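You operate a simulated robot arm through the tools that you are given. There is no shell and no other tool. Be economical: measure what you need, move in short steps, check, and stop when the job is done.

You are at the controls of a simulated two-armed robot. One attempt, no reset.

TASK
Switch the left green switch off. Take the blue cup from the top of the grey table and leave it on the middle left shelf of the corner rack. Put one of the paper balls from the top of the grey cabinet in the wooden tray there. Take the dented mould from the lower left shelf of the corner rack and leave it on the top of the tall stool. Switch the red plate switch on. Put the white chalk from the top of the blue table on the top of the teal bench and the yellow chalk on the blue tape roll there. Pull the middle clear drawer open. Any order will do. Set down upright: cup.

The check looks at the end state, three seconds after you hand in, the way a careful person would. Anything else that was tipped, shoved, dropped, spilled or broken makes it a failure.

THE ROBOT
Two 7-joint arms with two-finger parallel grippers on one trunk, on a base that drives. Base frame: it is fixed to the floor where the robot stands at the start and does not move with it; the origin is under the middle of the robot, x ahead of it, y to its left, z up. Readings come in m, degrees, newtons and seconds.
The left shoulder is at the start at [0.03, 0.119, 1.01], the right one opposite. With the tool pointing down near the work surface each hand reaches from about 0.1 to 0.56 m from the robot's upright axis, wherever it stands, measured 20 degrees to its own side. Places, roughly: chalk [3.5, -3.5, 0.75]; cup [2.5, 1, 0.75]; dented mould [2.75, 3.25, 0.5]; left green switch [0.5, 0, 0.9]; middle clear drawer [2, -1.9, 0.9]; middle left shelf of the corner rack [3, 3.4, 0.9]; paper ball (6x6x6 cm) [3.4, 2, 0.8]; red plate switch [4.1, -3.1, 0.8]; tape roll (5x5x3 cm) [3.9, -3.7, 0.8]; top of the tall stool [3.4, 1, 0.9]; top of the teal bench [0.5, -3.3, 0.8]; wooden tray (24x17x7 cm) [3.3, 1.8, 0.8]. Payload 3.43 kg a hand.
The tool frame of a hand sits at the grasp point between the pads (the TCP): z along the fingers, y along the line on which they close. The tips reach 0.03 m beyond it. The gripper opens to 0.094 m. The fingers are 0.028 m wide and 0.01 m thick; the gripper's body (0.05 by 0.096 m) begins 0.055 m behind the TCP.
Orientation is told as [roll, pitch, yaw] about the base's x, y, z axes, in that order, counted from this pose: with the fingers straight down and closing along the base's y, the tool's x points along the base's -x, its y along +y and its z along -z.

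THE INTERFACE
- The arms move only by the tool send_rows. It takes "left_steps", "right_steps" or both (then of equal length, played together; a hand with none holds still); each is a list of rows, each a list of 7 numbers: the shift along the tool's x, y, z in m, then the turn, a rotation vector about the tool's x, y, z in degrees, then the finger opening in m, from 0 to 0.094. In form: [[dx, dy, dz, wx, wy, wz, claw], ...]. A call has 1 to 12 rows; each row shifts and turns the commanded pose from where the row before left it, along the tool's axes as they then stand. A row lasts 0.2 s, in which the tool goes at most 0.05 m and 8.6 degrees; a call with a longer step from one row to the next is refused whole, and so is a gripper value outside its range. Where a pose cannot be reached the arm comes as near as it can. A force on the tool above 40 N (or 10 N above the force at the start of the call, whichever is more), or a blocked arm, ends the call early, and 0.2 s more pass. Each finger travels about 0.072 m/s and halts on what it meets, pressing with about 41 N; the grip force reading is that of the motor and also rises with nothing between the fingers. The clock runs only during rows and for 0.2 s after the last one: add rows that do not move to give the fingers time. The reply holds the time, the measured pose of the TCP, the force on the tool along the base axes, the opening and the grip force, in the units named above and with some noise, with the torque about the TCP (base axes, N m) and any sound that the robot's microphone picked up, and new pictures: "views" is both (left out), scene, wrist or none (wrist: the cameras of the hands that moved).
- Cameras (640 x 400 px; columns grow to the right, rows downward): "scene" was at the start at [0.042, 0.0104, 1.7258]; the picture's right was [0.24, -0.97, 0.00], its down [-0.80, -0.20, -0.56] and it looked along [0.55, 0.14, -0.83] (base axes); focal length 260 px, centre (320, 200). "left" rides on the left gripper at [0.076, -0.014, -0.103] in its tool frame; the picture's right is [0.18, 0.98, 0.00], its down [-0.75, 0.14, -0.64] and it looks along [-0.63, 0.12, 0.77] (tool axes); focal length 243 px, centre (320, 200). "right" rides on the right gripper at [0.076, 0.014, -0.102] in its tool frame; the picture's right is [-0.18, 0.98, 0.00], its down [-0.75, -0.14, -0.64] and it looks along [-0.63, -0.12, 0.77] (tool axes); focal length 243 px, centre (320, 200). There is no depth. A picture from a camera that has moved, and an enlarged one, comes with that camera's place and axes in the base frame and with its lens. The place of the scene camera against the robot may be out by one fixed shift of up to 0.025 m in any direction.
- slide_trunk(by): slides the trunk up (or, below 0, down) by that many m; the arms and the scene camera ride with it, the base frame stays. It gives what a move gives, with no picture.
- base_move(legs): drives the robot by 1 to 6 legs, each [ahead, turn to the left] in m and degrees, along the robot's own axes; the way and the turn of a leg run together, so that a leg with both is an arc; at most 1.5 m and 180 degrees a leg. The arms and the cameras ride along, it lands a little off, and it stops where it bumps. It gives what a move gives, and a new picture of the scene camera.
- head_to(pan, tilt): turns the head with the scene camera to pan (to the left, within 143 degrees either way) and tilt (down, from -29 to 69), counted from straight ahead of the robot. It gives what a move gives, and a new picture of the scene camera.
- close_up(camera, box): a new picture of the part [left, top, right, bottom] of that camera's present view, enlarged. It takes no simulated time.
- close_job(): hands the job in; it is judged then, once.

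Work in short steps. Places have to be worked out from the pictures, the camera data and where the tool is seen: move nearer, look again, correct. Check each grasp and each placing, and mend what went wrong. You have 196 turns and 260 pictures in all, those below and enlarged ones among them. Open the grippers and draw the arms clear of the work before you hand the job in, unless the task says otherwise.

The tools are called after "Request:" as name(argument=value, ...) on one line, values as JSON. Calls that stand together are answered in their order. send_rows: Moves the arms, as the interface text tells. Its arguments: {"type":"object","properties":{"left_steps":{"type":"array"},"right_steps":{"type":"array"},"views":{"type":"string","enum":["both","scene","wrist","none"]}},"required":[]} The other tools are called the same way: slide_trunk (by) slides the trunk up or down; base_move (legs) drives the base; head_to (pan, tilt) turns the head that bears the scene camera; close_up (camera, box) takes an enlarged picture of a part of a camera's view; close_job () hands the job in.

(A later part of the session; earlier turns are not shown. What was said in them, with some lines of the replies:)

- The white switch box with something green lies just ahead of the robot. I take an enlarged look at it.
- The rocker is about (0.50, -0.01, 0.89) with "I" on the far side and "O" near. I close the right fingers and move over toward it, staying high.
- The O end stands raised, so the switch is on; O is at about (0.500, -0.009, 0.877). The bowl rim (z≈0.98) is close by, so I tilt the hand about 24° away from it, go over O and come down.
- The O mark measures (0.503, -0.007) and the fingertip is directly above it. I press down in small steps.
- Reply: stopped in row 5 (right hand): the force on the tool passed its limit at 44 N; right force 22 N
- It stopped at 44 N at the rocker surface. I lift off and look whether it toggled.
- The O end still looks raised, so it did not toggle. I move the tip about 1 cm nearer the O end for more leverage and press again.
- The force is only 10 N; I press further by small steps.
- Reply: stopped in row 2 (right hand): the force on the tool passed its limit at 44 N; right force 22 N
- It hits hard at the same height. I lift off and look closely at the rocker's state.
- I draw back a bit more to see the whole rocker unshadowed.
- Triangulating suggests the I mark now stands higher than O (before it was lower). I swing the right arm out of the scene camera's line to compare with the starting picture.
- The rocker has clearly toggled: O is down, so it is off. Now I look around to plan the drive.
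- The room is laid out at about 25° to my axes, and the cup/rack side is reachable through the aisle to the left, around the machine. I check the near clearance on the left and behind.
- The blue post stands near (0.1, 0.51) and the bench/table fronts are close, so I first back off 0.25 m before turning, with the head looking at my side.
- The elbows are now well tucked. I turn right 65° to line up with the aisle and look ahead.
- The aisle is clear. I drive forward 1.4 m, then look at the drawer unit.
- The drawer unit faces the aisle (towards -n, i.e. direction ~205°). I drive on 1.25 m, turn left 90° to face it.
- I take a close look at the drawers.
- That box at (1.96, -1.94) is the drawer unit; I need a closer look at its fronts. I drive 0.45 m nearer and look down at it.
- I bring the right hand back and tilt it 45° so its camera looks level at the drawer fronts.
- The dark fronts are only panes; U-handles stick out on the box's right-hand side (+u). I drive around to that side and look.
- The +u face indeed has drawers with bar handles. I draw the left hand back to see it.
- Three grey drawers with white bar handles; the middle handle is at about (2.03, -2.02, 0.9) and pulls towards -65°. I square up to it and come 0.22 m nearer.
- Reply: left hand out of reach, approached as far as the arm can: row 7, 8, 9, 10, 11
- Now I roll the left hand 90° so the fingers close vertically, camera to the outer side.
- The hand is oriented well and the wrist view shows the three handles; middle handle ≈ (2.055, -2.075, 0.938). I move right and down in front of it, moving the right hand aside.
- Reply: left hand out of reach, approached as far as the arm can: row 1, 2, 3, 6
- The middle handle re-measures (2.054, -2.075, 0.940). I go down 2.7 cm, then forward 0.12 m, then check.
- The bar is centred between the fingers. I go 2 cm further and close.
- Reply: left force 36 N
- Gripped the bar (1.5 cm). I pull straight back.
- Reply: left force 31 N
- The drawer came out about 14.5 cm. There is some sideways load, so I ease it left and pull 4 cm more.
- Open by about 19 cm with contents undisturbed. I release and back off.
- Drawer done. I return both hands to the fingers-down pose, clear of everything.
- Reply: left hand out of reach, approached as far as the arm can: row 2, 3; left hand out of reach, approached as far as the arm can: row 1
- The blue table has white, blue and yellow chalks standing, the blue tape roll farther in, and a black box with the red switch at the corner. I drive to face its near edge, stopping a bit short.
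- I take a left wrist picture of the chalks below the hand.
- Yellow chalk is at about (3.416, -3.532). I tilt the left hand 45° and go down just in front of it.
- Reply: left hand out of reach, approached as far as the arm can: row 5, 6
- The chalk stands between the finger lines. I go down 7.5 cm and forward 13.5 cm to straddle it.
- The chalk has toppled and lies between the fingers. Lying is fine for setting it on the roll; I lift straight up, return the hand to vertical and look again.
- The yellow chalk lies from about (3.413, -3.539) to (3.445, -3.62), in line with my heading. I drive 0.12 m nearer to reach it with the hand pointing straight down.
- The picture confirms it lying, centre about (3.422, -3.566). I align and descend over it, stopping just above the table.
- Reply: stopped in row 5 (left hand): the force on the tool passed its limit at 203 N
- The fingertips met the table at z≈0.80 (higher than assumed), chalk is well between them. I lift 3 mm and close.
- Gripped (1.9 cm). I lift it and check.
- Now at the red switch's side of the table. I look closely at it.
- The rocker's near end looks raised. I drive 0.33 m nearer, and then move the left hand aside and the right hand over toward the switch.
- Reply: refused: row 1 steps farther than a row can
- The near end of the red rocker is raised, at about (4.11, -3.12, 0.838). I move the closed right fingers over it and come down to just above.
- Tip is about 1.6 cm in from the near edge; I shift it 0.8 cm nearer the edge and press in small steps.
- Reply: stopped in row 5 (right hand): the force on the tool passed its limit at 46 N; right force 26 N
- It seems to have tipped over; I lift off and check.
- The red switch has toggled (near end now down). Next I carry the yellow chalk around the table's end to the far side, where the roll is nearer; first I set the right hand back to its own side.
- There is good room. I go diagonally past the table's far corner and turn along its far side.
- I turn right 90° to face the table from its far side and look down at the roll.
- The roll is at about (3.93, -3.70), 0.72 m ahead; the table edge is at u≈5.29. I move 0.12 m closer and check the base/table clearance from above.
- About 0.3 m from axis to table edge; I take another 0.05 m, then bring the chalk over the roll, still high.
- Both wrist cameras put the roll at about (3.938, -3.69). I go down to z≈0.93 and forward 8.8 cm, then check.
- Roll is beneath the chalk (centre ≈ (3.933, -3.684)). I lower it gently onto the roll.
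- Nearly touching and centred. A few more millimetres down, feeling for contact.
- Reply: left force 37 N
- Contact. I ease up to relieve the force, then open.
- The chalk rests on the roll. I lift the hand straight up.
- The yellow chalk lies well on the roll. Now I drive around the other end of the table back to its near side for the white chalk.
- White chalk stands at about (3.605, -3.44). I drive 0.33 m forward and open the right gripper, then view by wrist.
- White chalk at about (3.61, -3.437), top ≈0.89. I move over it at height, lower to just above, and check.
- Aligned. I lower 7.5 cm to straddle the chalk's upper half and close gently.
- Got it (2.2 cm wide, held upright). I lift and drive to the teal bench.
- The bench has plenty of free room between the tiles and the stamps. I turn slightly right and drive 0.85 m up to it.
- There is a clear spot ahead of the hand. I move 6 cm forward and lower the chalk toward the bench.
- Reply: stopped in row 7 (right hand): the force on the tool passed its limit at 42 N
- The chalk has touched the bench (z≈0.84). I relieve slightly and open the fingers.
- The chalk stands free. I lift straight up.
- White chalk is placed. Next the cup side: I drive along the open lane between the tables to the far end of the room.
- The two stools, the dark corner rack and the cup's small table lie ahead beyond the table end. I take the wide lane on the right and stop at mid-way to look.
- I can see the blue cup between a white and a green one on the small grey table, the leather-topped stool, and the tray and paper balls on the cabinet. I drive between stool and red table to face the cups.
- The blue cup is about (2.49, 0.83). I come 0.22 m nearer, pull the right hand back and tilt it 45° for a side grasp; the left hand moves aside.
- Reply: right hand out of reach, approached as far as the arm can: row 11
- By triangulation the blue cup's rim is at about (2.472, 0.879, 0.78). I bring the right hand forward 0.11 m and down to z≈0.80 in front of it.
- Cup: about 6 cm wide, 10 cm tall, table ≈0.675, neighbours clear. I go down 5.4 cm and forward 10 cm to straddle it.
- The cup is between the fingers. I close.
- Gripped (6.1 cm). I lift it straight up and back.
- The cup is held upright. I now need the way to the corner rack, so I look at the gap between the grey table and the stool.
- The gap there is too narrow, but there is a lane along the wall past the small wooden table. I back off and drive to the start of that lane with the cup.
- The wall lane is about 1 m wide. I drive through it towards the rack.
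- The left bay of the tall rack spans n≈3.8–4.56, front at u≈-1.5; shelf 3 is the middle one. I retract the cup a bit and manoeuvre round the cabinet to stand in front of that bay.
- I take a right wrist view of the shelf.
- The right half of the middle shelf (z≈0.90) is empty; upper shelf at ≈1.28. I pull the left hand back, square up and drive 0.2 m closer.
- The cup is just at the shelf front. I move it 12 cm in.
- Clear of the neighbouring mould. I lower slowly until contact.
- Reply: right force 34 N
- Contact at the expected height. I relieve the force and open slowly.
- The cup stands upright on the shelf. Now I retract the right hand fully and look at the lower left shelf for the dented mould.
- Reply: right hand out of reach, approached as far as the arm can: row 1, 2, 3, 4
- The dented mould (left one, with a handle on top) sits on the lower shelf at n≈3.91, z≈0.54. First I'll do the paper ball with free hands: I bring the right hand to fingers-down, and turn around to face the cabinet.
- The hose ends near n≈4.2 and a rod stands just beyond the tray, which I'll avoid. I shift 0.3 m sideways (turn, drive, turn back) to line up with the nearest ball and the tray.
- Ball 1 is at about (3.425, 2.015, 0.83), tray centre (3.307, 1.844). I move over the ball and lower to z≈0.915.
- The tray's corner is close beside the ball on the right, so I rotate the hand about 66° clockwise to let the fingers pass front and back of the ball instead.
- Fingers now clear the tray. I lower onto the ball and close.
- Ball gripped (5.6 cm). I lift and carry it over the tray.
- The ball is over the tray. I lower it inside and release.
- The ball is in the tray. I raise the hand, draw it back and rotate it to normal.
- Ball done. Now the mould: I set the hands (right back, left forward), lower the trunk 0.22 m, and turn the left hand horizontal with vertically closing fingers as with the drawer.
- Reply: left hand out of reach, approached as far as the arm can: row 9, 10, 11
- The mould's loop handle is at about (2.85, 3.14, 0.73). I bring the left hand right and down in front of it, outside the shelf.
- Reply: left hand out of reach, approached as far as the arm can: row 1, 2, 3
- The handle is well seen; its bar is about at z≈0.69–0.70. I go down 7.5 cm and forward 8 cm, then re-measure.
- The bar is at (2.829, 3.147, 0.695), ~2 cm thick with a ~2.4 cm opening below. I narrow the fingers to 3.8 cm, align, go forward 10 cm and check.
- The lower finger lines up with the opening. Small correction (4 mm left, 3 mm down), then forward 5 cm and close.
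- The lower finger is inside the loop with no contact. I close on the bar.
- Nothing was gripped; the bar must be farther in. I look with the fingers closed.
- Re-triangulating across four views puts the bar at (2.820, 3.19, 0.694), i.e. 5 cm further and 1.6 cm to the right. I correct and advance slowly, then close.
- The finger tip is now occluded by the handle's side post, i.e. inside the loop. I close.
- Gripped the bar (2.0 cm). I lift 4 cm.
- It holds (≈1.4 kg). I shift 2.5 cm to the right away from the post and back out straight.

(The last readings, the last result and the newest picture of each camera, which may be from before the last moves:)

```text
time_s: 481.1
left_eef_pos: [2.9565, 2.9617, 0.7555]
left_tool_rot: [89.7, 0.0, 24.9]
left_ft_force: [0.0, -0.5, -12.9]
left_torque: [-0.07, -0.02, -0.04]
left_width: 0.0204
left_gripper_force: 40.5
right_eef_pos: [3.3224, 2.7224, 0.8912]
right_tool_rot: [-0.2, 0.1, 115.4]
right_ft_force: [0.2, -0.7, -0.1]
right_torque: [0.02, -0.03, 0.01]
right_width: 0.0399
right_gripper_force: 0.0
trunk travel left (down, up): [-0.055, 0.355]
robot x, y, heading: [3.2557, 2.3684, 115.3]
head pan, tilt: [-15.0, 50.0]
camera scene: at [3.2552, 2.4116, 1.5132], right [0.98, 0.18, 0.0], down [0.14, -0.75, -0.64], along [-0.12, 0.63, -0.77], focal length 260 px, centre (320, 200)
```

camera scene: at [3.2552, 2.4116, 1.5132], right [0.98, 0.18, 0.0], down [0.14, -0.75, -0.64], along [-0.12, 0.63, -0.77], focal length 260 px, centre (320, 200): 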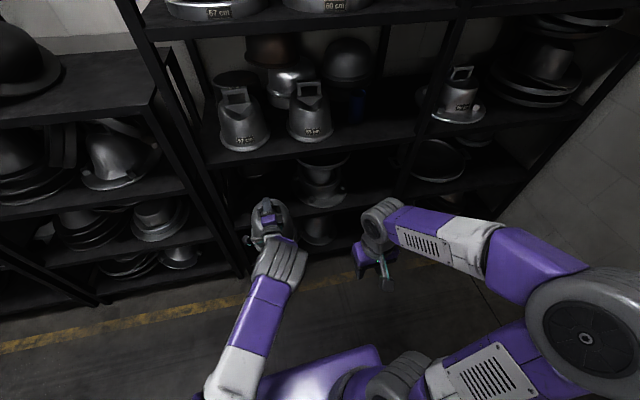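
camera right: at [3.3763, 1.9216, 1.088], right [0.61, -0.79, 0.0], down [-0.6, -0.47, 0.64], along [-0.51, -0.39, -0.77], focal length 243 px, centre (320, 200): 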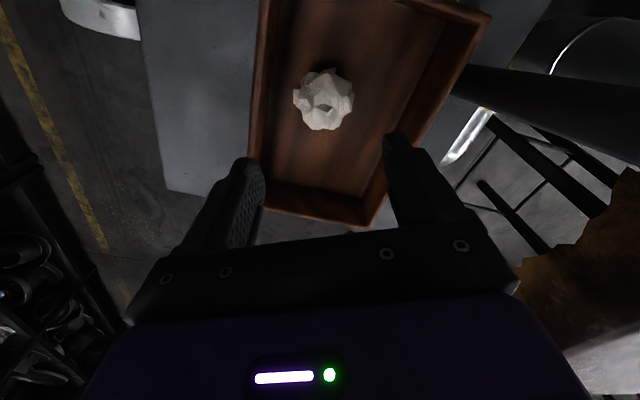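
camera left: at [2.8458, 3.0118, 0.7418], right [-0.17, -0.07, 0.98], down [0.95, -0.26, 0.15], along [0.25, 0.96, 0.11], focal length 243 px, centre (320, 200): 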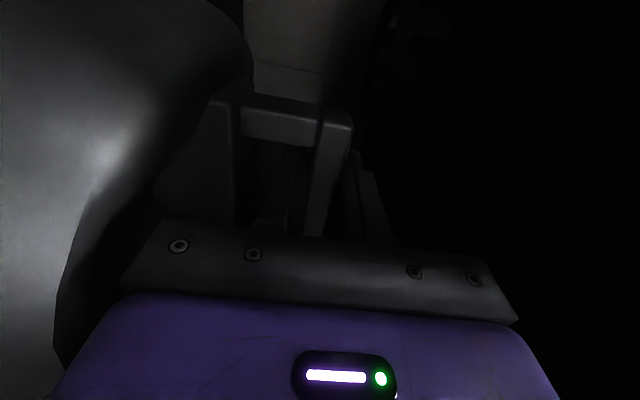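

The mould is out. I draw the arm back 10 cm, then raise the trunk 0.30 m for carrying.

Request:
send_rows(left_steps=[[0, 0, -0.03, 0, 0, 0, 0], [0, 0, -0.03, 0, 0, 0, 0], [0, 0, -0.03, 0, 0, 0, 0], [0, 0, -0.01, 0, 0, 0, 0], [0, 0, 0, 0, 0, 0, 0]], views="none")

Request:
slide_trunk(by=0.3)

Request:
head_to(pan=0, tilt=55)

```text
time_s: 482.3
left_eef_pos: [2.998, 2.8701, 0.7553]
left_tool_rot: [89.6, 0.0, 24.9]
left_ft_force: [0.7, 0.9, -13.0]
left_torque: [0.0, 0.04, 0.01]
left_width: 0.0203
left_gripper_force: 40.6
right_eef_pos: [3.3218, 2.7233, 0.8895]
right_tool_rot: [-0.1, 0.2, 115.5]
right_ft_force: [0.1, -0.6, -0.2]
right_torque: [-0.03, -0.01, 0.01]
right_width: 0.0401
right_gripper_force: 0.0
trunk travel left (down, up): [-0.055, 0.355]
robot x, y, heading: [3.2563, 2.3746, 115.6]
head pan, tilt: [-15.0, 50.0]
```

```text
time_s: 485.3
left_eef_pos: [2.9972, 2.8707, 1.0555]
left_tool_rot: [89.6, 0.0, 24.9]
left_ft_force: [0.0, -0.6, -13.4]
left_torque: [-0.02, 0.04, 0.02]
left_width: 0.0204
left_gripper_force: 40.7
right_eef_pos: [3.3211, 2.7232, 1.1881]
right_tool_rot: [-0.1, 0.3, 115.4]
right_ft_force: [-0.2, 0.5, -0.7]
right_torque: [-0.02, -0.02, 0.01]
right_width: 0.04
right_gripper_force: 0.0
trunk travel left (down, up): [-0.355, 0.055]
robot x, y, heading: [3.2511, 2.3709, 115.7]
head pan, tilt: [-15.0, 50.0]
```

```text
time_s: 486.1
left_eef_pos: [2.9985, 2.8726, 1.0558]
left_tool_rot: [89.5, 0.0, 24.9]
left_ft_force: [0.2, -0.3, -13.4]
left_torque: [0.01, 0.06, 0.03]
left_width: 0.0204
left_gripper_force: 41.5
right_eef_pos: [3.3213, 2.7226, 1.1884]
right_tool_rot: [-0.1, 0.2, 115.3]
right_ft_force: [-0.6, 1.0, 0.6]
right_torque: [0.0, 0.0, 0.0]
right_width: 0.04
right_gripper_force: 0.0
trunk travel left (down, up): [-0.355, 0.055]
robot x, y, heading: [3.2529, 2.3689, 115.6]
head pan, tilt: [0.0, 55.0]
camera scene: at [3.2379, 2.4019, 1.8067], right [0.9, 0.43, 0.0], down [0.35, -0.74, -0.57], along [-0.25, 0.52, -0.82], focal length 260 px, centre (320, 200)
```

scene: 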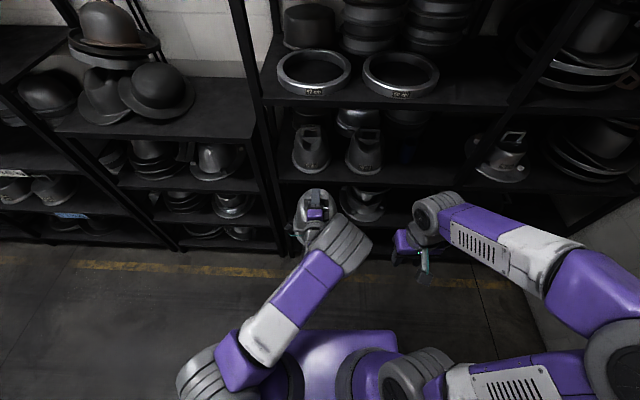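

I'll go out the same way in reverse so the mould never swings toward the wall: turn left, reverse along the corridor, turn right, and reverse through the wall lane.

Request:
base_move(legs=[[0.07, 0], [0, 89.5], [-0.87, 0], [0, -90]])

```text
time_s: 498.9
left_eef_pos: [3.8128, 3.2852, 1.0554]
left_tool_rot: [89.7, 0.0, 20.9]
left_ft_force: [0.1, 0.4, -12.9]
left_torque: [0.01, 0.0, -0.01]
left_width: 0.0202
left_gripper_force: 40.7
right_eef_pos: [4.1238, 3.1147, 1.1884]
right_tool_rot: [-0.1, 0.2, 111.3]
right_ft_force: [0.5, 0.3, 1.0]
right_torque: [-0.04, -0.01, -0.05]
right_width: 0.0399
right_gripper_force: 0.1
trunk travel left (down, up): [-0.355, 0.055]
robot x, y, heading: [4.03, 2.7667, 111.5]
head pan, tilt: [0.0, 55.0]
camera scene: at [4.018, 2.8, 1.8067], right [0.93, 0.37, 0.0], down [0.3, -0.76, -0.57], along [-0.21, 0.53, -0.82], focal length 260 px, centre (320, 200)
```

scene: 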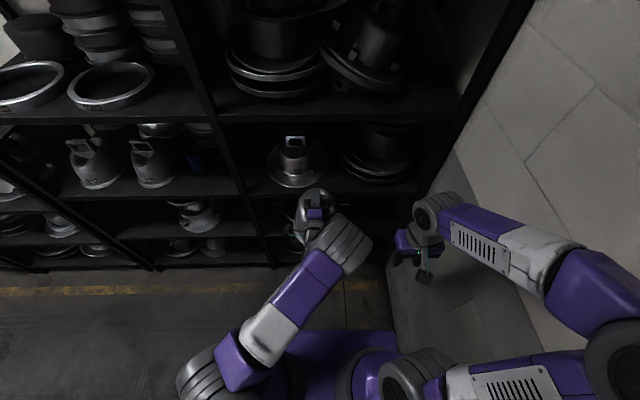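

Request:
base_move(legs=[[0, 4], [-1.4, 0], [-0.6, 0], [0, -22], [-0.85, 0]])

Request:
head_to(pan=20, tilt=40)

```text
time_s: 514.5
left_eef_pos: [4.8973, 0.7014, 1.0544]
left_tool_rot: [89.6, 0.0, 1.2]
left_ft_force: [0.4, -0.3, -12.8]
left_torque: [-0.01, 0.0, 0.0]
left_width: 0.0204
left_gripper_force: 40.9
right_eef_pos: [5.1322, 0.4365, 1.1884]
right_tool_rot: [-0.1, 0.3, 91.6]
right_ft_force: [0.2, -0.2, -0.4]
right_torque: [0.0, 0.0, 0.0]
right_width: 0.0401
right_gripper_force: 0.0
trunk travel left (down, up): [-0.355, 0.055]
robot x, y, heading: [4.9272, 0.1406, 91.6]
head pan, tilt: [0.0, 55.0]
camera scene: at [4.9298, 0.1765, 1.8067], right [1.0, 0.03, 0.0], down [0.02, -0.82, -0.57], along [-0.02, 0.57, -0.82], focal length 260 px, centre (320, 200)
```

scene: 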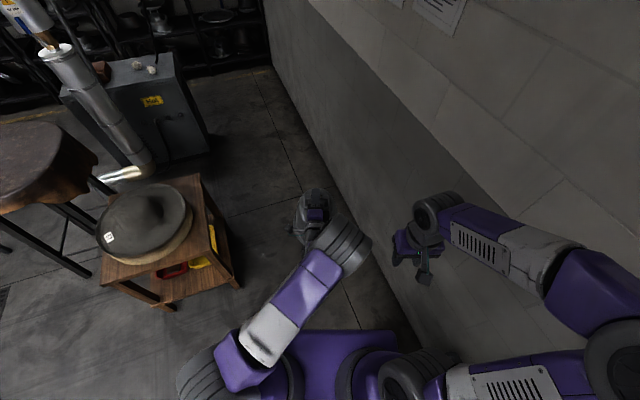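

```text
time_s: 515.3
left_eef_pos: [4.8972, 0.7018, 1.0553]
left_tool_rot: [89.4, 0.0, 1.3]
left_ft_force: [0.2, -0.2, -13.4]
left_torque: [-0.04, 0.0, 0.02]
left_width: 0.0203
left_gripper_force: 41.3
right_eef_pos: [5.1319, 0.4364, 1.1892]
right_tool_rot: [0.1, 0.2, 91.6]
right_ft_force: [-0.9, 0.6, 0.1]
right_torque: [-0.03, 0.02, 0.0]
right_width: 0.04
right_gripper_force: 0.1
trunk travel left (down, up): [-0.355, 0.055]
robot x, y, heading: [4.9283, 0.1408, 91.8]
head pan, tilt: [20.0, 40.0]
camera scene: at [4.9006, 0.1839, 1.8273], right [0.93, 0.37, 0.0], down [0.24, -0.6, -0.77], along [-0.28, 0.71, -0.64], focal length 260 px, centre (320, 200)
```

scene: 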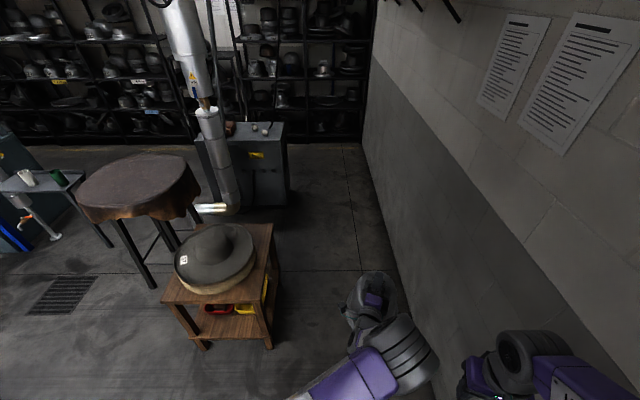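

I now drive round to the front of the stool (stool centre ≈ (3.43, 0.91)).

Request:
base_move(legs=[[0, 94.3], [1.09, 0], [0, -71]])

Request:
head_to(pan=0, tilt=50)

```text
time_s: 517.3
left_eef_pos: [4.649, 0.628, 1.0508]
left_tool_rot: [88.9, 0.0, 27.6]
left_ft_force: [-0.8, -0.4, -13.4]
left_torque: [0.0, 0.07, 0.01]
left_width: 0.0206
left_gripper_force: 41.4
right_eef_pos: [4.9781, 0.497, 1.1902]
right_tool_rot: [-0.1, 0.3, 118.2]
right_ft_force: [-0.7, -0.1, 0.0]
right_torque: [0.02, -0.05, -0.03]
right_width: 0.04
right_gripper_force: 0.0
trunk travel left (down, up): [-0.355, 0.055]
robot x, y, heading: [4.9248, 0.1417, 118.2]
head pan, tilt: [20.0, 40.0]
stopped in leg 1: the robot was blocked; the commanded pose is now the measured one
camera scene: at [4.8791, 0.1644, 1.8272], right [0.67, 0.75, 0.0], down [0.48, -0.43, -0.76], along [-0.57, 0.51, -0.64], focal length 260 px, centre (320, 200)
```

scene: 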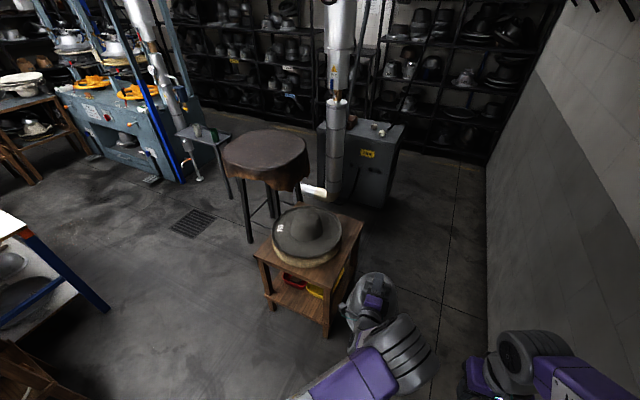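

```text
time_s: 518.1
left_eef_pos: [4.6499, 0.6283, 1.0535]
left_tool_rot: [89.3, 0.0, 27.7]
left_ft_force: [0.3, -0.7, -13.2]
left_torque: [-0.04, -0.02, 0.01]
left_width: 0.0203
left_gripper_force: 40.7
right_eef_pos: [4.9787, 0.4965, 1.1881]
right_tool_rot: [0.0, 0.3, 118.0]
right_ft_force: [-0.1, -0.4, 0.0]
right_torque: [0.02, 0.0, 0.0]
right_width: 0.0398
right_gripper_force: 0.0
trunk travel left (down, up): [-0.355, 0.055]
robot x, y, heading: [4.929, 0.1393, 118.1]
head pan, tilt: [0.0, 50.0]
camera scene: at [4.9086, 0.1758, 1.8132], right [0.88, 0.47, 0.0], down [0.36, -0.67, -0.64], along [-0.3, 0.57, -0.77], focal length 260 px, centre (320, 200)
```

scene: 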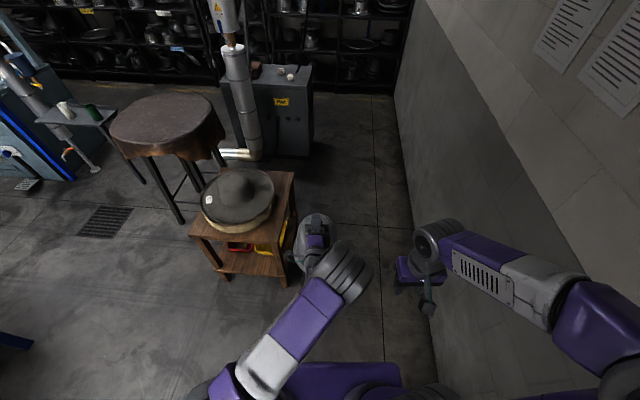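

The turn was blocked after 26°. I look at my right-rear side to see what touches.

Request:
head_to(pan=-100, tilt=60)

Request:
head_to(pan=100, tilt=60)

```text
time_s: 519.9
left_eef_pos: [4.6507, 0.6296, 1.053]
left_tool_rot: [89.3, 0.0, 27.7]
left_ft_force: [0.4, -0.8, -12.8]
left_torque: [-0.05, 0.02, -0.05]
left_width: 0.0204
left_gripper_force: 41.3
right_eef_pos: [4.979, 0.4966, 1.1893]
right_tool_rot: [0.0, 0.2, 118.1]
right_ft_force: [0.1, 0.1, 0.0]
right_torque: [0.0, 0.01, 0.01]
right_width: 0.0402
right_gripper_force: 0.1
trunk travel left (down, up): [-0.355, 0.055]
robot x, y, heading: [4.9283, 0.1398, 118.4]
head pan, tilt: [-100.0, 60.0]
camera scene: at [5.0082, 0.129, 1.8007], right [0.31, -0.95, 0.0], down [-0.82, -0.27, -0.5], along [0.48, 0.16, -0.87], focal length 260 px, centre (320, 200)
```

scene: 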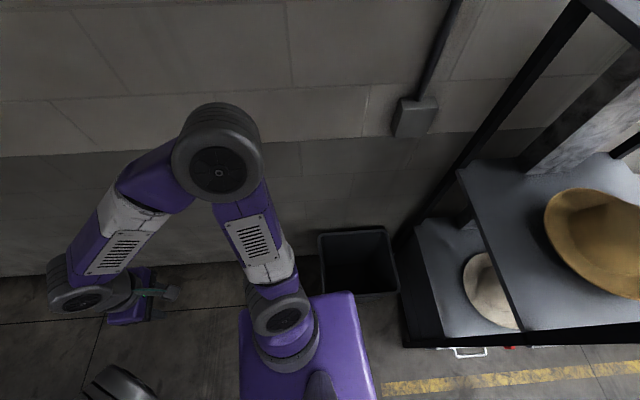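

```text
time_s: 522.8
left_eef_pos: [4.6496, 0.6295, 1.0539]
left_tool_rot: [89.3, -0.1, 27.6]
left_ft_force: [-0.7, 0.3, -14.4]
left_torque: [-0.04, -0.02, -0.01]
left_width: 0.0205
left_gripper_force: 40.8
right_eef_pos: [4.9799, 0.4965, 1.1885]
right_tool_rot: [0.0, 0.2, 118.1]
right_ft_force: [0.1, -0.1, -0.2]
right_torque: [-0.05, 0.02, -0.02]
right_width: 0.0398
right_gripper_force: 0.0
trunk travel left (down, up): [-0.355, 0.055]
robot x, y, heading: [4.9294, 0.1426, 118.0]
head pan, tilt: [100.0, 60.0]
camera scene: at [4.8926, 0.0667, 1.8007], right [-0.62, 0.79, 0.0], down [0.68, 0.54, -0.5], along [-0.39, -0.31, -0.87], focal length 260 px, centre (320, 200)
```

scene: 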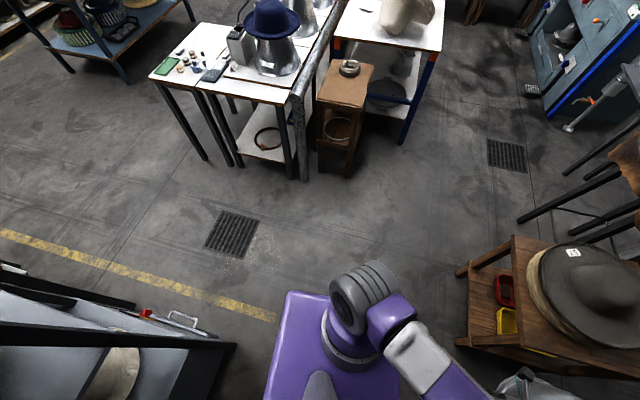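

The base's rear corner is against the waste bin; I move 0.15 m forward away from it and then turn left in parts.

Request:
base_move(legs=[[0.15, 0], [0, 68], [1.0, 0]])

Request:
head_to(pan=-60, tilt=45)

```text
time_s: 532.0
left_eef_pos: [3.3179, 0.032, 1.0525]
left_tool_rot: [89.3, -0.1, 97.5]
left_ft_force: [0.0, -0.7, -13.3]
left_torque: [-0.07, 0.0, 0.0]
left_width: 0.0204
left_gripper_force: 40.3
right_eef_pos: [3.5557, 0.2944, 1.1888]
right_tool_rot: [0.0, 0.2, -172.1]
right_ft_force: [-0.1, -0.4, 1.0]
right_torque: [0.0, 0.03, -0.01]
right_width: 0.04
right_gripper_force: 0.0
trunk travel left (down, up): [-0.355, 0.055]
robot x, y, heading: [3.8714, 0.1268, -171.9]
head pan, tilt: [100.0, 60.0]
camera scene: at [3.9249, 0.059, 1.8007], right [-0.95, -0.31, 0.0], down [-0.27, 0.82, -0.5], along [0.16, -0.47, -0.87], focal length 260 px, centre (320, 200)
```

scene: 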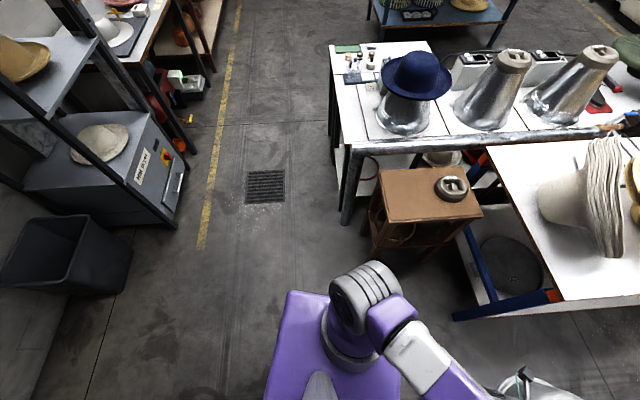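

```text
time_s: 534.5
left_eef_pos: [3.3183, 0.032, 1.0539]
left_tool_rot: [89.4, 0.0, 97.5]
left_ft_force: [-0.6, -0.3, -12.7]
left_torque: [-0.03, -0.01, -0.02]
left_width: 0.0201
left_gripper_force: 41.0
right_eef_pos: [3.5556, 0.2944, 1.1896]
right_tool_rot: [-0.1, 0.2, -172.0]
right_ft_force: [-0.8, 0.5, 0.3]
right_torque: [0.0, -0.01, -0.01]
right_width: 0.0401
right_gripper_force: 0.1
trunk travel left (down, up): [-0.355, 0.055]
robot x, y, heading: [3.8753, 0.1246, -171.8]
head pan, tilt: [-60.0, 45.0]
camera scene: at [3.854, 0.1862, 1.8201], right [0.79, 0.62, 0.0], down [0.44, -0.56, -0.71], along [-0.44, 0.56, -0.71], focal length 260 px, centre (320, 200)
```

scene: 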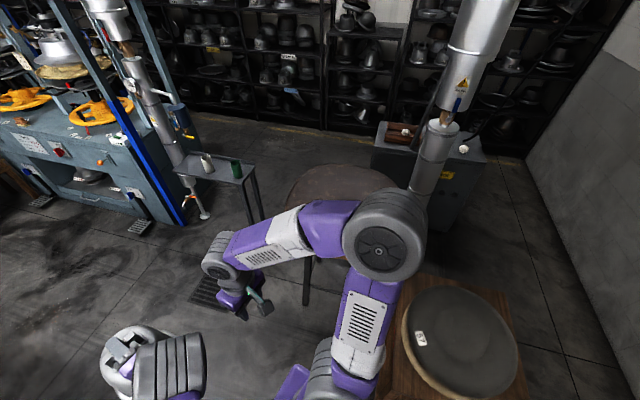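

The bin stands as before. I raise the mould 8 cm more and turn to face the stool.

Request:
send_rows(left_steps=[[0, 0.03, 0, 0, 0, 0, 0], [0, 0.03, 0, 0, 0, 0, 0], [0, 0.02, 0, 0, 0, 0, 0], [0, 0, 0, 0, 0, 0, 0]], views="none")

Request:
base_move(legs=[[0, -68.7]])

Request:
head_to(pan=0, tilt=50)

```text
time_s: 535.5
left_eef_pos: [3.3204, 0.0301, 1.1322]
left_tool_rot: [89.2, 0.0, 97.3]
left_ft_force: [-1.0, 0.2, -13.8]
left_torque: [0.01, -0.02, 0.01]
left_width: 0.0206
left_gripper_force: 41.3
right_eef_pos: [3.5557, 0.295, 1.1893]
right_tool_rot: [-0.1, 0.2, -172.1]
right_ft_force: [0.9, 0.5, 0.1]
right_torque: [-0.04, 0.03, -0.01]
right_width: 0.0404
right_gripper_force: 0.0
trunk travel left (down, up): [-0.355, 0.055]
robot x, y, heading: [3.8736, 0.1245, -171.8]
head pan, tilt: [-60.0, 45.0]
```

```text
time_s: 538.9
left_eef_pos: [3.5807, 0.6054, 1.1321]
left_tool_rot: [89.4, -0.1, 29.1]
left_ft_force: [-0.9, 0.2, -13.5]
left_torque: [-0.03, -0.01, 0.0]
left_width: 0.0205
left_gripper_force: 41.1
right_eef_pos: [3.9145, 0.4827, 1.19]
right_tool_rot: [0.0, 0.2, 119.7]
right_ft_force: [0.8, 1.5, 0.7]
right_torque: [-0.01, -0.01, -0.02]
right_width: 0.0398
right_gripper_force: 0.0
trunk travel left (down, up): [-0.355, 0.055]
robot x, y, heading: [3.8711, 0.1268, 119.5]
head pan, tilt: [-60.0, 45.0]
camera scene: at [3.9313, 0.1639, 1.8201], right [0.86, -0.5, 0.0], down [-0.36, -0.61, -0.71], along [0.36, 0.61, -0.71], focal length 260 px, centre (320, 200)
```

scene: 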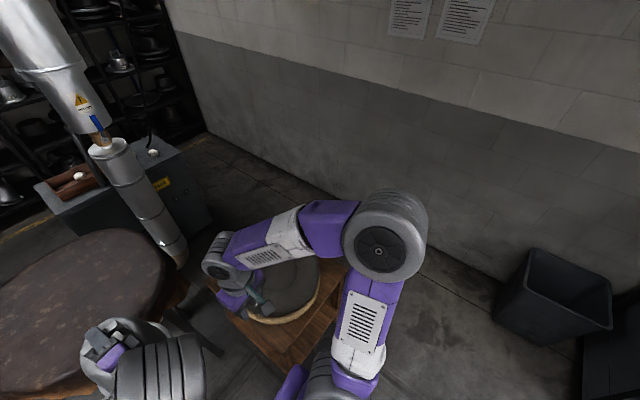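

```text
time_s: 540.2
left_eef_pos: [3.5817, 0.6056, 1.132]
left_tool_rot: [89.2, 0.1, 29.0]
left_ft_force: [0.1, -0.5, -12.5]
left_torque: [-0.01, 0.02, 0.01]
left_width: 0.0204
left_gripper_force: 41.0
right_eef_pos: [3.9147, 0.4831, 1.1889]
right_tool_rot: [0.0, 0.2, 119.6]
right_ft_force: [-0.2, -1.0, -0.7]
right_torque: [0.0, -0.01, 0.01]
right_width: 0.0399
right_gripper_force: 0.0
trunk travel left (down, up): [-0.355, 0.055]
robot x, y, heading: [3.8757, 0.1266, 119.9]
head pan, tilt: [0.0, 50.0]
camera scene: at [3.852, 0.1605, 1.8132], right [0.87, 0.5, 0.0], down [0.38, -0.67, -0.64], along [-0.32, 0.56, -0.77], focal length 260 px, centre (320, 200)
```

scene: 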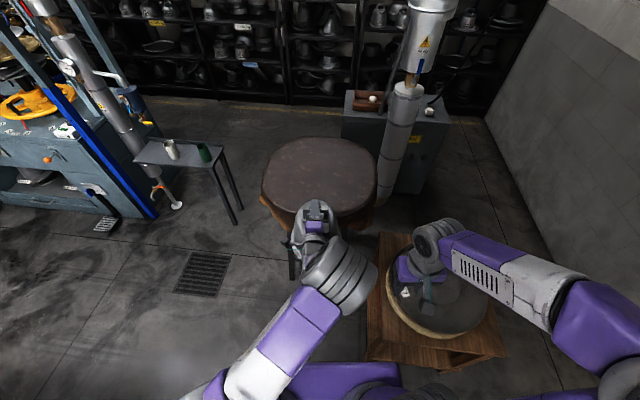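

The small wooden table's corner is in front of my right side, so I first shift about 15 cm to the left (turn, drive, turn back) before approaching.

Request:
base_move(legs=[[0, 60], [0.17, 0], [0, -65], [0.18, 0]])

```text
time_s: 548.3
left_eef_pos: [3.3718, 0.7917, 1.1318]
left_tool_rot: [89.1, -0.1, 24.7]
left_ft_force: [0.1, -0.3, -12.9]
left_torque: [-0.04, 0.03, 0.0]
left_width: 0.0203
left_gripper_force: 40.8
right_eef_pos: [3.6936, 0.6438, 1.1889]
right_tool_rot: [0.0, 0.2, 115.0]
right_ft_force: [-0.2, 0.7, -0.4]
right_torque: [0.03, -0.01, -0.02]
right_width: 0.0401
right_gripper_force: 0.1
trunk travel left (down, up): [-0.355, 0.055]
robot x, y, heading: [3.6282, 0.2873, 115.3]
head pan, tilt: [0.0, 50.0]
camera scene: at [3.6066, 0.3277, 1.8132], right [0.9, 0.43, 0.0], down [0.33, -0.69, -0.64], along [-0.27, 0.58, -0.77], focal length 260 px, centre (320, 200)
```

scene: 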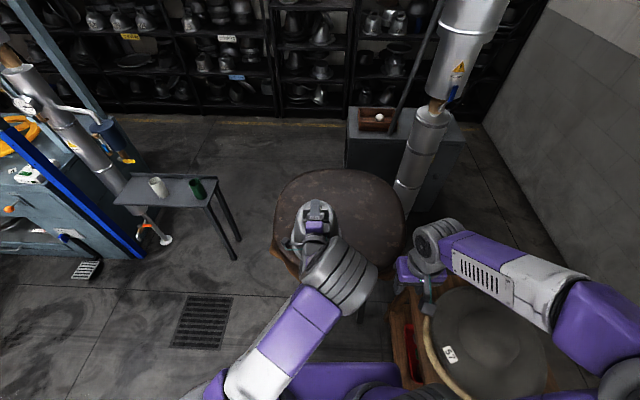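

I shift the mould 7 cm right and 7 cm forward to be well over the seat, then lower near contact.

Request:
send_rows(left_steps=[[-0.035, 0, 0, 0, 0, 0, 0], [-0.035, 0, 0, 0, 0, 0, 0], [0, 0, 0.035, 0, 0, 0, 0], [0, 0, 0.035, 0, 0, 0, 0], [0, -0.03, 0, 0, 0, 0, 0], [0, -0.02, 0, 0, 0, 0, 0], [0, -0.01, 0, 0, 0, 0, 0], [0, 0, 0, 0, 0, 0, 0]])

```text
time_s: 550.0
left_eef_pos: [3.4057, 0.8852, 1.0862]
left_tool_rot: [91.5, -0.5, 24.6]
left_ft_force: [1.2, -6.7, 9.5]
left_torque: [-0.32, 0.13, -0.08]
left_width: 0.0208
left_gripper_force: 40.5
right_eef_pos: [3.6946, 0.6409, 1.1882]
right_tool_rot: [0.0, 0.2, 115.1]
right_ft_force: [-0.7, -0.7, -0.9]
right_torque: [-0.03, 0.0, 0.03]
right_width: 0.0401
right_gripper_force: 0.0
trunk travel left (down, up): [-0.355, 0.055]
robot x, y, heading: [3.6245, 0.2883, 115.3]
head pan, tilt: [0.0, 50.0]
stopped in row 8 (left hand): the force on the tool passed its limit at 44 N (the readings are from after the stop); the commanded pose is now the measured one
camera scene: at [3.6081, 0.3242, 1.8132], right [0.9, 0.43, 0.0], down [0.33, -0.69, -0.64], along [-0.28, 0.58, -0.77], focal length 260 px, centre (320, 200)
camera left: at [3.3805, 0.759, 1.0688], right [-0.16, -0.1, 0.98], down [0.95, -0.27, 0.13], along [0.26, 0.96, 0.14], focal length 243 px, centre (320, 200)
```

scene: 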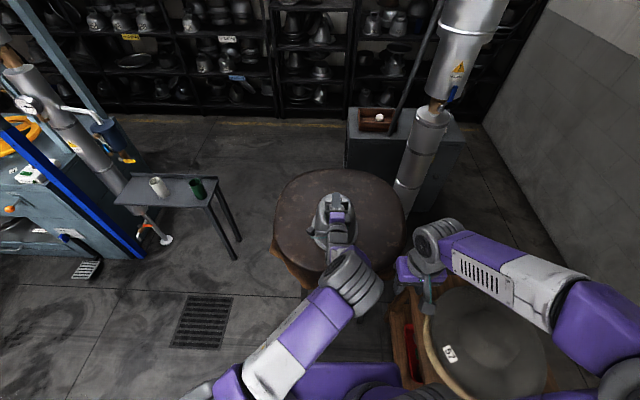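
left: 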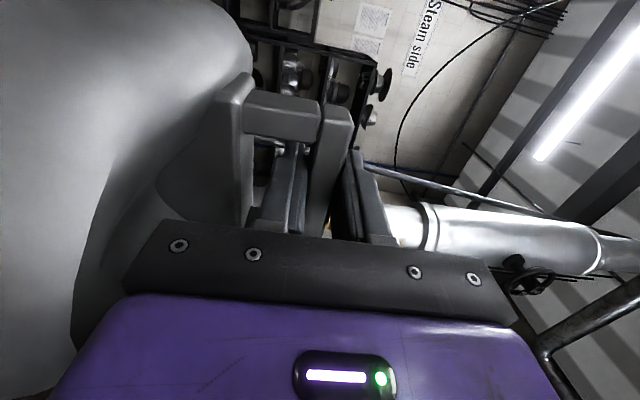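

The mould stands on the seat (contact). I open the fingers gently and then back straight out of the loop.

Request:
send_rows(left_steps=[[0, 0, 0, 0, 0, 0, 0.021], [0, 0, 0, 0, 0, 0, 0.026], [0, 0, 0, 0, 0, 0, 0.032], [0, 0, 0, 0, 0, 0, 0.036], [0, 0, 0, 0, 0, 0, 0.036]], views="wrist")

```text
time_s: 551.2
left_eef_pos: [3.407, 0.8854, 1.083]
left_tool_rot: [91.2, -0.3, 24.5]
left_ft_force: [-0.3, 0.2, 0.7]
left_torque: [0.0, -0.02, 0.05]
left_width: 0.0359
left_gripper_force: 0.2
right_eef_pos: [3.6948, 0.6436, 1.1895]
right_tool_rot: [0.0, 0.2, 115.1]
right_ft_force: [-0.1, 0.0, 0.3]
right_torque: [-0.03, 0.01, -0.01]
right_width: 0.0402
right_gripper_force: 0.0
trunk travel left (down, up): [-0.355, 0.055]
robot x, y, heading: [3.6268, 0.2865, 115.2]
head pan, tilt: [0.0, 50.0]
camera left: at [3.3803, 0.7597, 1.0669], right [-0.16, -0.1, 0.98], down [0.95, -0.27, 0.13], along [0.26, 0.96, 0.14], focal length 243 px, centre (320, 200)
```

left: 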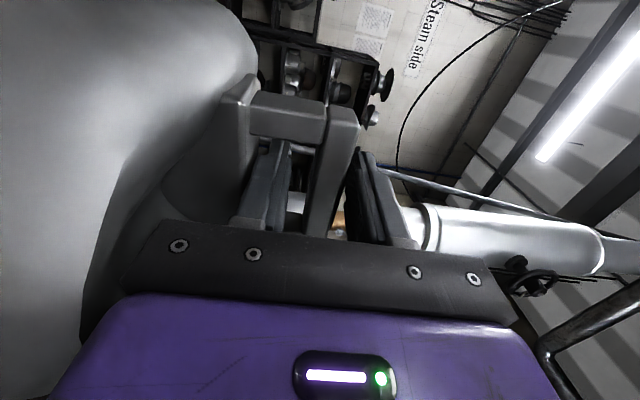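

Both fingers are free of the bar. I back out straight.

Request:
send_rows(left_steps=[[0, 0, -0.01, 0, 0, 0, 0.036], [0, 0, -0.015, 0, 0, 0, 0.036], [0, 0, -0.02, 0, 0, 0, 0.036], [0, 0, -0.03, 0, 0, 0, 0.036], [0, 0, -0.04, 0, 0, 0, 0.036], [0, 0, -0.04, 0, 0, 0, 0.036], [0, 0, 0, 0, 0, 0, 0.036]])

```text
time_s: 552.8
left_eef_pos: [3.471, 0.745, 1.0811]
left_tool_rot: [91.1, -0.4, 24.6]
left_ft_force: [-0.4, -0.5, 0.1]
left_torque: [0.02, 0.0, 0.0]
left_width: 0.0358
left_gripper_force: 0.1
right_eef_pos: [3.6931, 0.6428, 1.1877]
right_tool_rot: [0.0, 0.2, 115.0]
right_ft_force: [-0.5, 0.9, -0.1]
right_torque: [-0.01, 0.01, -0.04]
right_width: 0.04
right_gripper_force: 0.1
trunk travel left (down, up): [-0.355, 0.055]
robot x, y, heading: [3.6277, 0.2894, 115.2]
head pan, tilt: [0.0, 50.0]
camera scene: at [3.6068, 0.3267, 1.8132], right [0.9, 0.43, 0.0], down [0.33, -0.69, -0.64], along [-0.27, 0.58, -0.77], focal length 260 px, centre (320, 200)
camera left: at [3.4442, 0.6186, 1.0638], right [-0.17, -0.1, 0.98], down [0.95, -0.27, 0.13], along [0.26, 0.96, 0.14], focal length 243 px, centre (320, 200)
```

scene: 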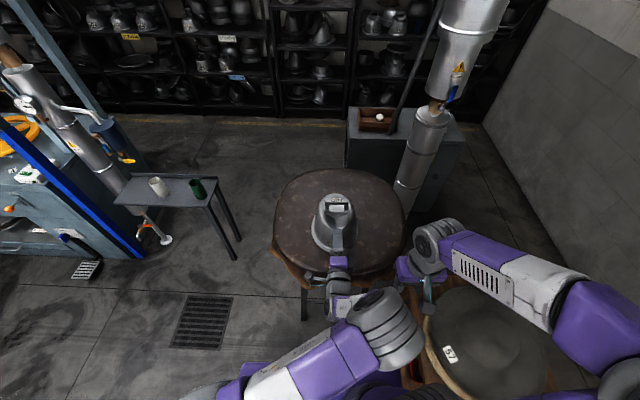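
left: 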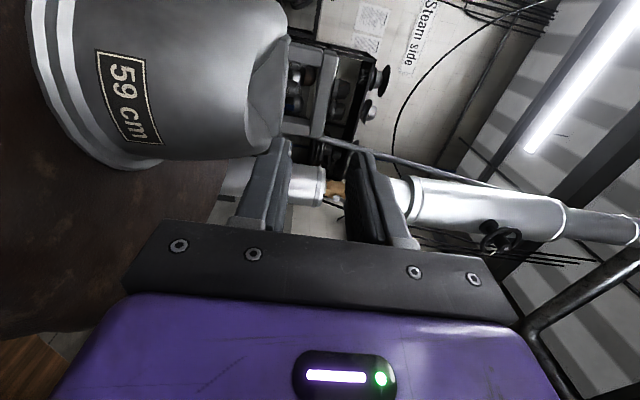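

The mould stands upright on the stool. I back away, open both grippers and finish with a last check picture.

Request:
base_move(legs=[[-0.3, 0]])

Request:
send_rows(left_steps=[[0, 0, 0, 0, 0, 0, 0.06], [0, 0, 0, 0, 0, 0, 0.09], [0, 0, 0, 0, 0, 0, 0.09], [0, 0, 0, 0, 0, 0, 0.09]], right_steps=[[0, 0, 0, 0, 0, 0, 0.06], [0, 0, 0, 0, 0, 0, 0.09], [0, 0, 0, 0, 0, 0, 0.09], [0, 0, 0, 0, 0, 0, 0.09]], views="scene")

```text
time_s: 554.8
left_eef_pos: [3.5985, 0.4722, 1.081]
left_tool_rot: [91.2, -0.2, 24.7]
left_ft_force: [-0.5, -1.1, -1.5]
left_torque: [-0.02, -0.02, -0.01]
left_width: 0.036
left_gripper_force: 0.0
right_eef_pos: [3.8228, 0.3703, 1.1888]
right_tool_rot: [-0.1, 0.0, 115.3]
right_ft_force: [0.0, -0.7, 0.1]
right_torque: [0.04, 0.02, 0.02]
right_width: 0.0399
right_gripper_force: 0.0
trunk travel left (down, up): [-0.355, 0.055]
robot x, y, heading: [3.7551, 0.0167, 115.5]
head pan, tilt: [0.0, 50.0]
camera scene: at [3.7364, 0.0535, 1.8132], right [0.9, 0.43, 0.0], down [0.33, -0.69, -0.64], along [-0.28, 0.58, -0.77], focal length 260 px, centre (320, 200)
```

scene: 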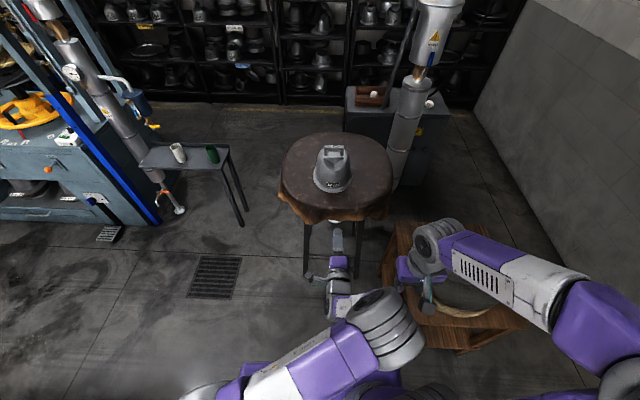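

```text
time_s: 555.8
left_eef_pos: [3.5979, 0.4717, 1.0805]
left_tool_rot: [91.1, -0.4, 24.7]
left_ft_force: [0.3, 0.3, 0.6]
left_torque: [-0.02, -0.02, -0.03]
left_width: 0.0901
left_gripper_force: 0.0
right_eef_pos: [3.8225, 0.3709, 1.1892]
right_tool_rot: [0.1, 0.1, 115.3]
right_ft_force: [0.5, -0.2, 0.6]
right_torque: [-0.01, -0.02, -0.02]
right_width: 0.0903
right_gripper_force: 0.0
trunk travel left (down, up): [-0.355, 0.055]
robot x, y, heading: [3.7491, 0.0194, 115.2]
head pan, tilt: [0.0, 50.0]
camera scene: at [3.7362, 0.0538, 1.8132], right [0.9, 0.43, 0.0], down [0.33, -0.69, -0.64], along [-0.28, 0.58, -0.77], focal length 260 px, centre (320, 200)
```

scene: 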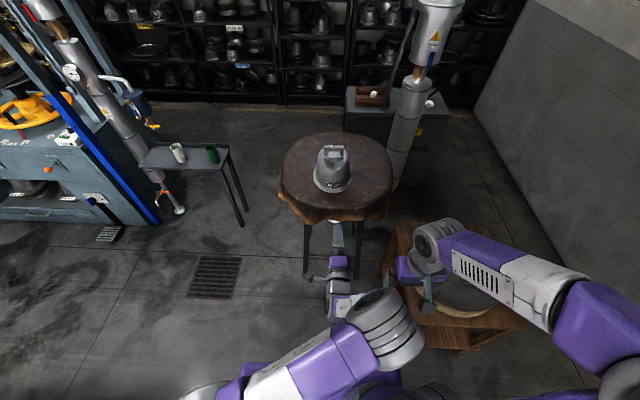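

All parts are done, the grippers are open and the arms are clear, so I hand the job in.

Request:
close_job()

```text
The job is handed in.
```

I did every part of the job and handed it in.

- **Green switch:** it is off; the O side is now pressed down.
- **Red switch:** I flipped it, but it has no on/off labels. I took its starting state to be off.
- **Drawer:** the middle clear drawer is pulled out about 19 cm.
- **Chalks:** the white one stands on the teal bench. The yellow one lies on its side across the blue tape roll; it fell over on the blue table during my first grasp attempt, before I picked it up.
- **Cup:** the blue cup stands on the middle left shelf of the corner rack.
- **Paper ball:** one ball is in the wooden tray.
- **Mould:** it stands upright on the tall stool. I took the one marked "59 cm" from the lower left shelf; it matched the given place, but similar moulds stood nearby.

While turning near the wall, the base stopped, apparently against a waste bin. The bin was still upright afterwards, but I can't rule out that it shifted slightly.
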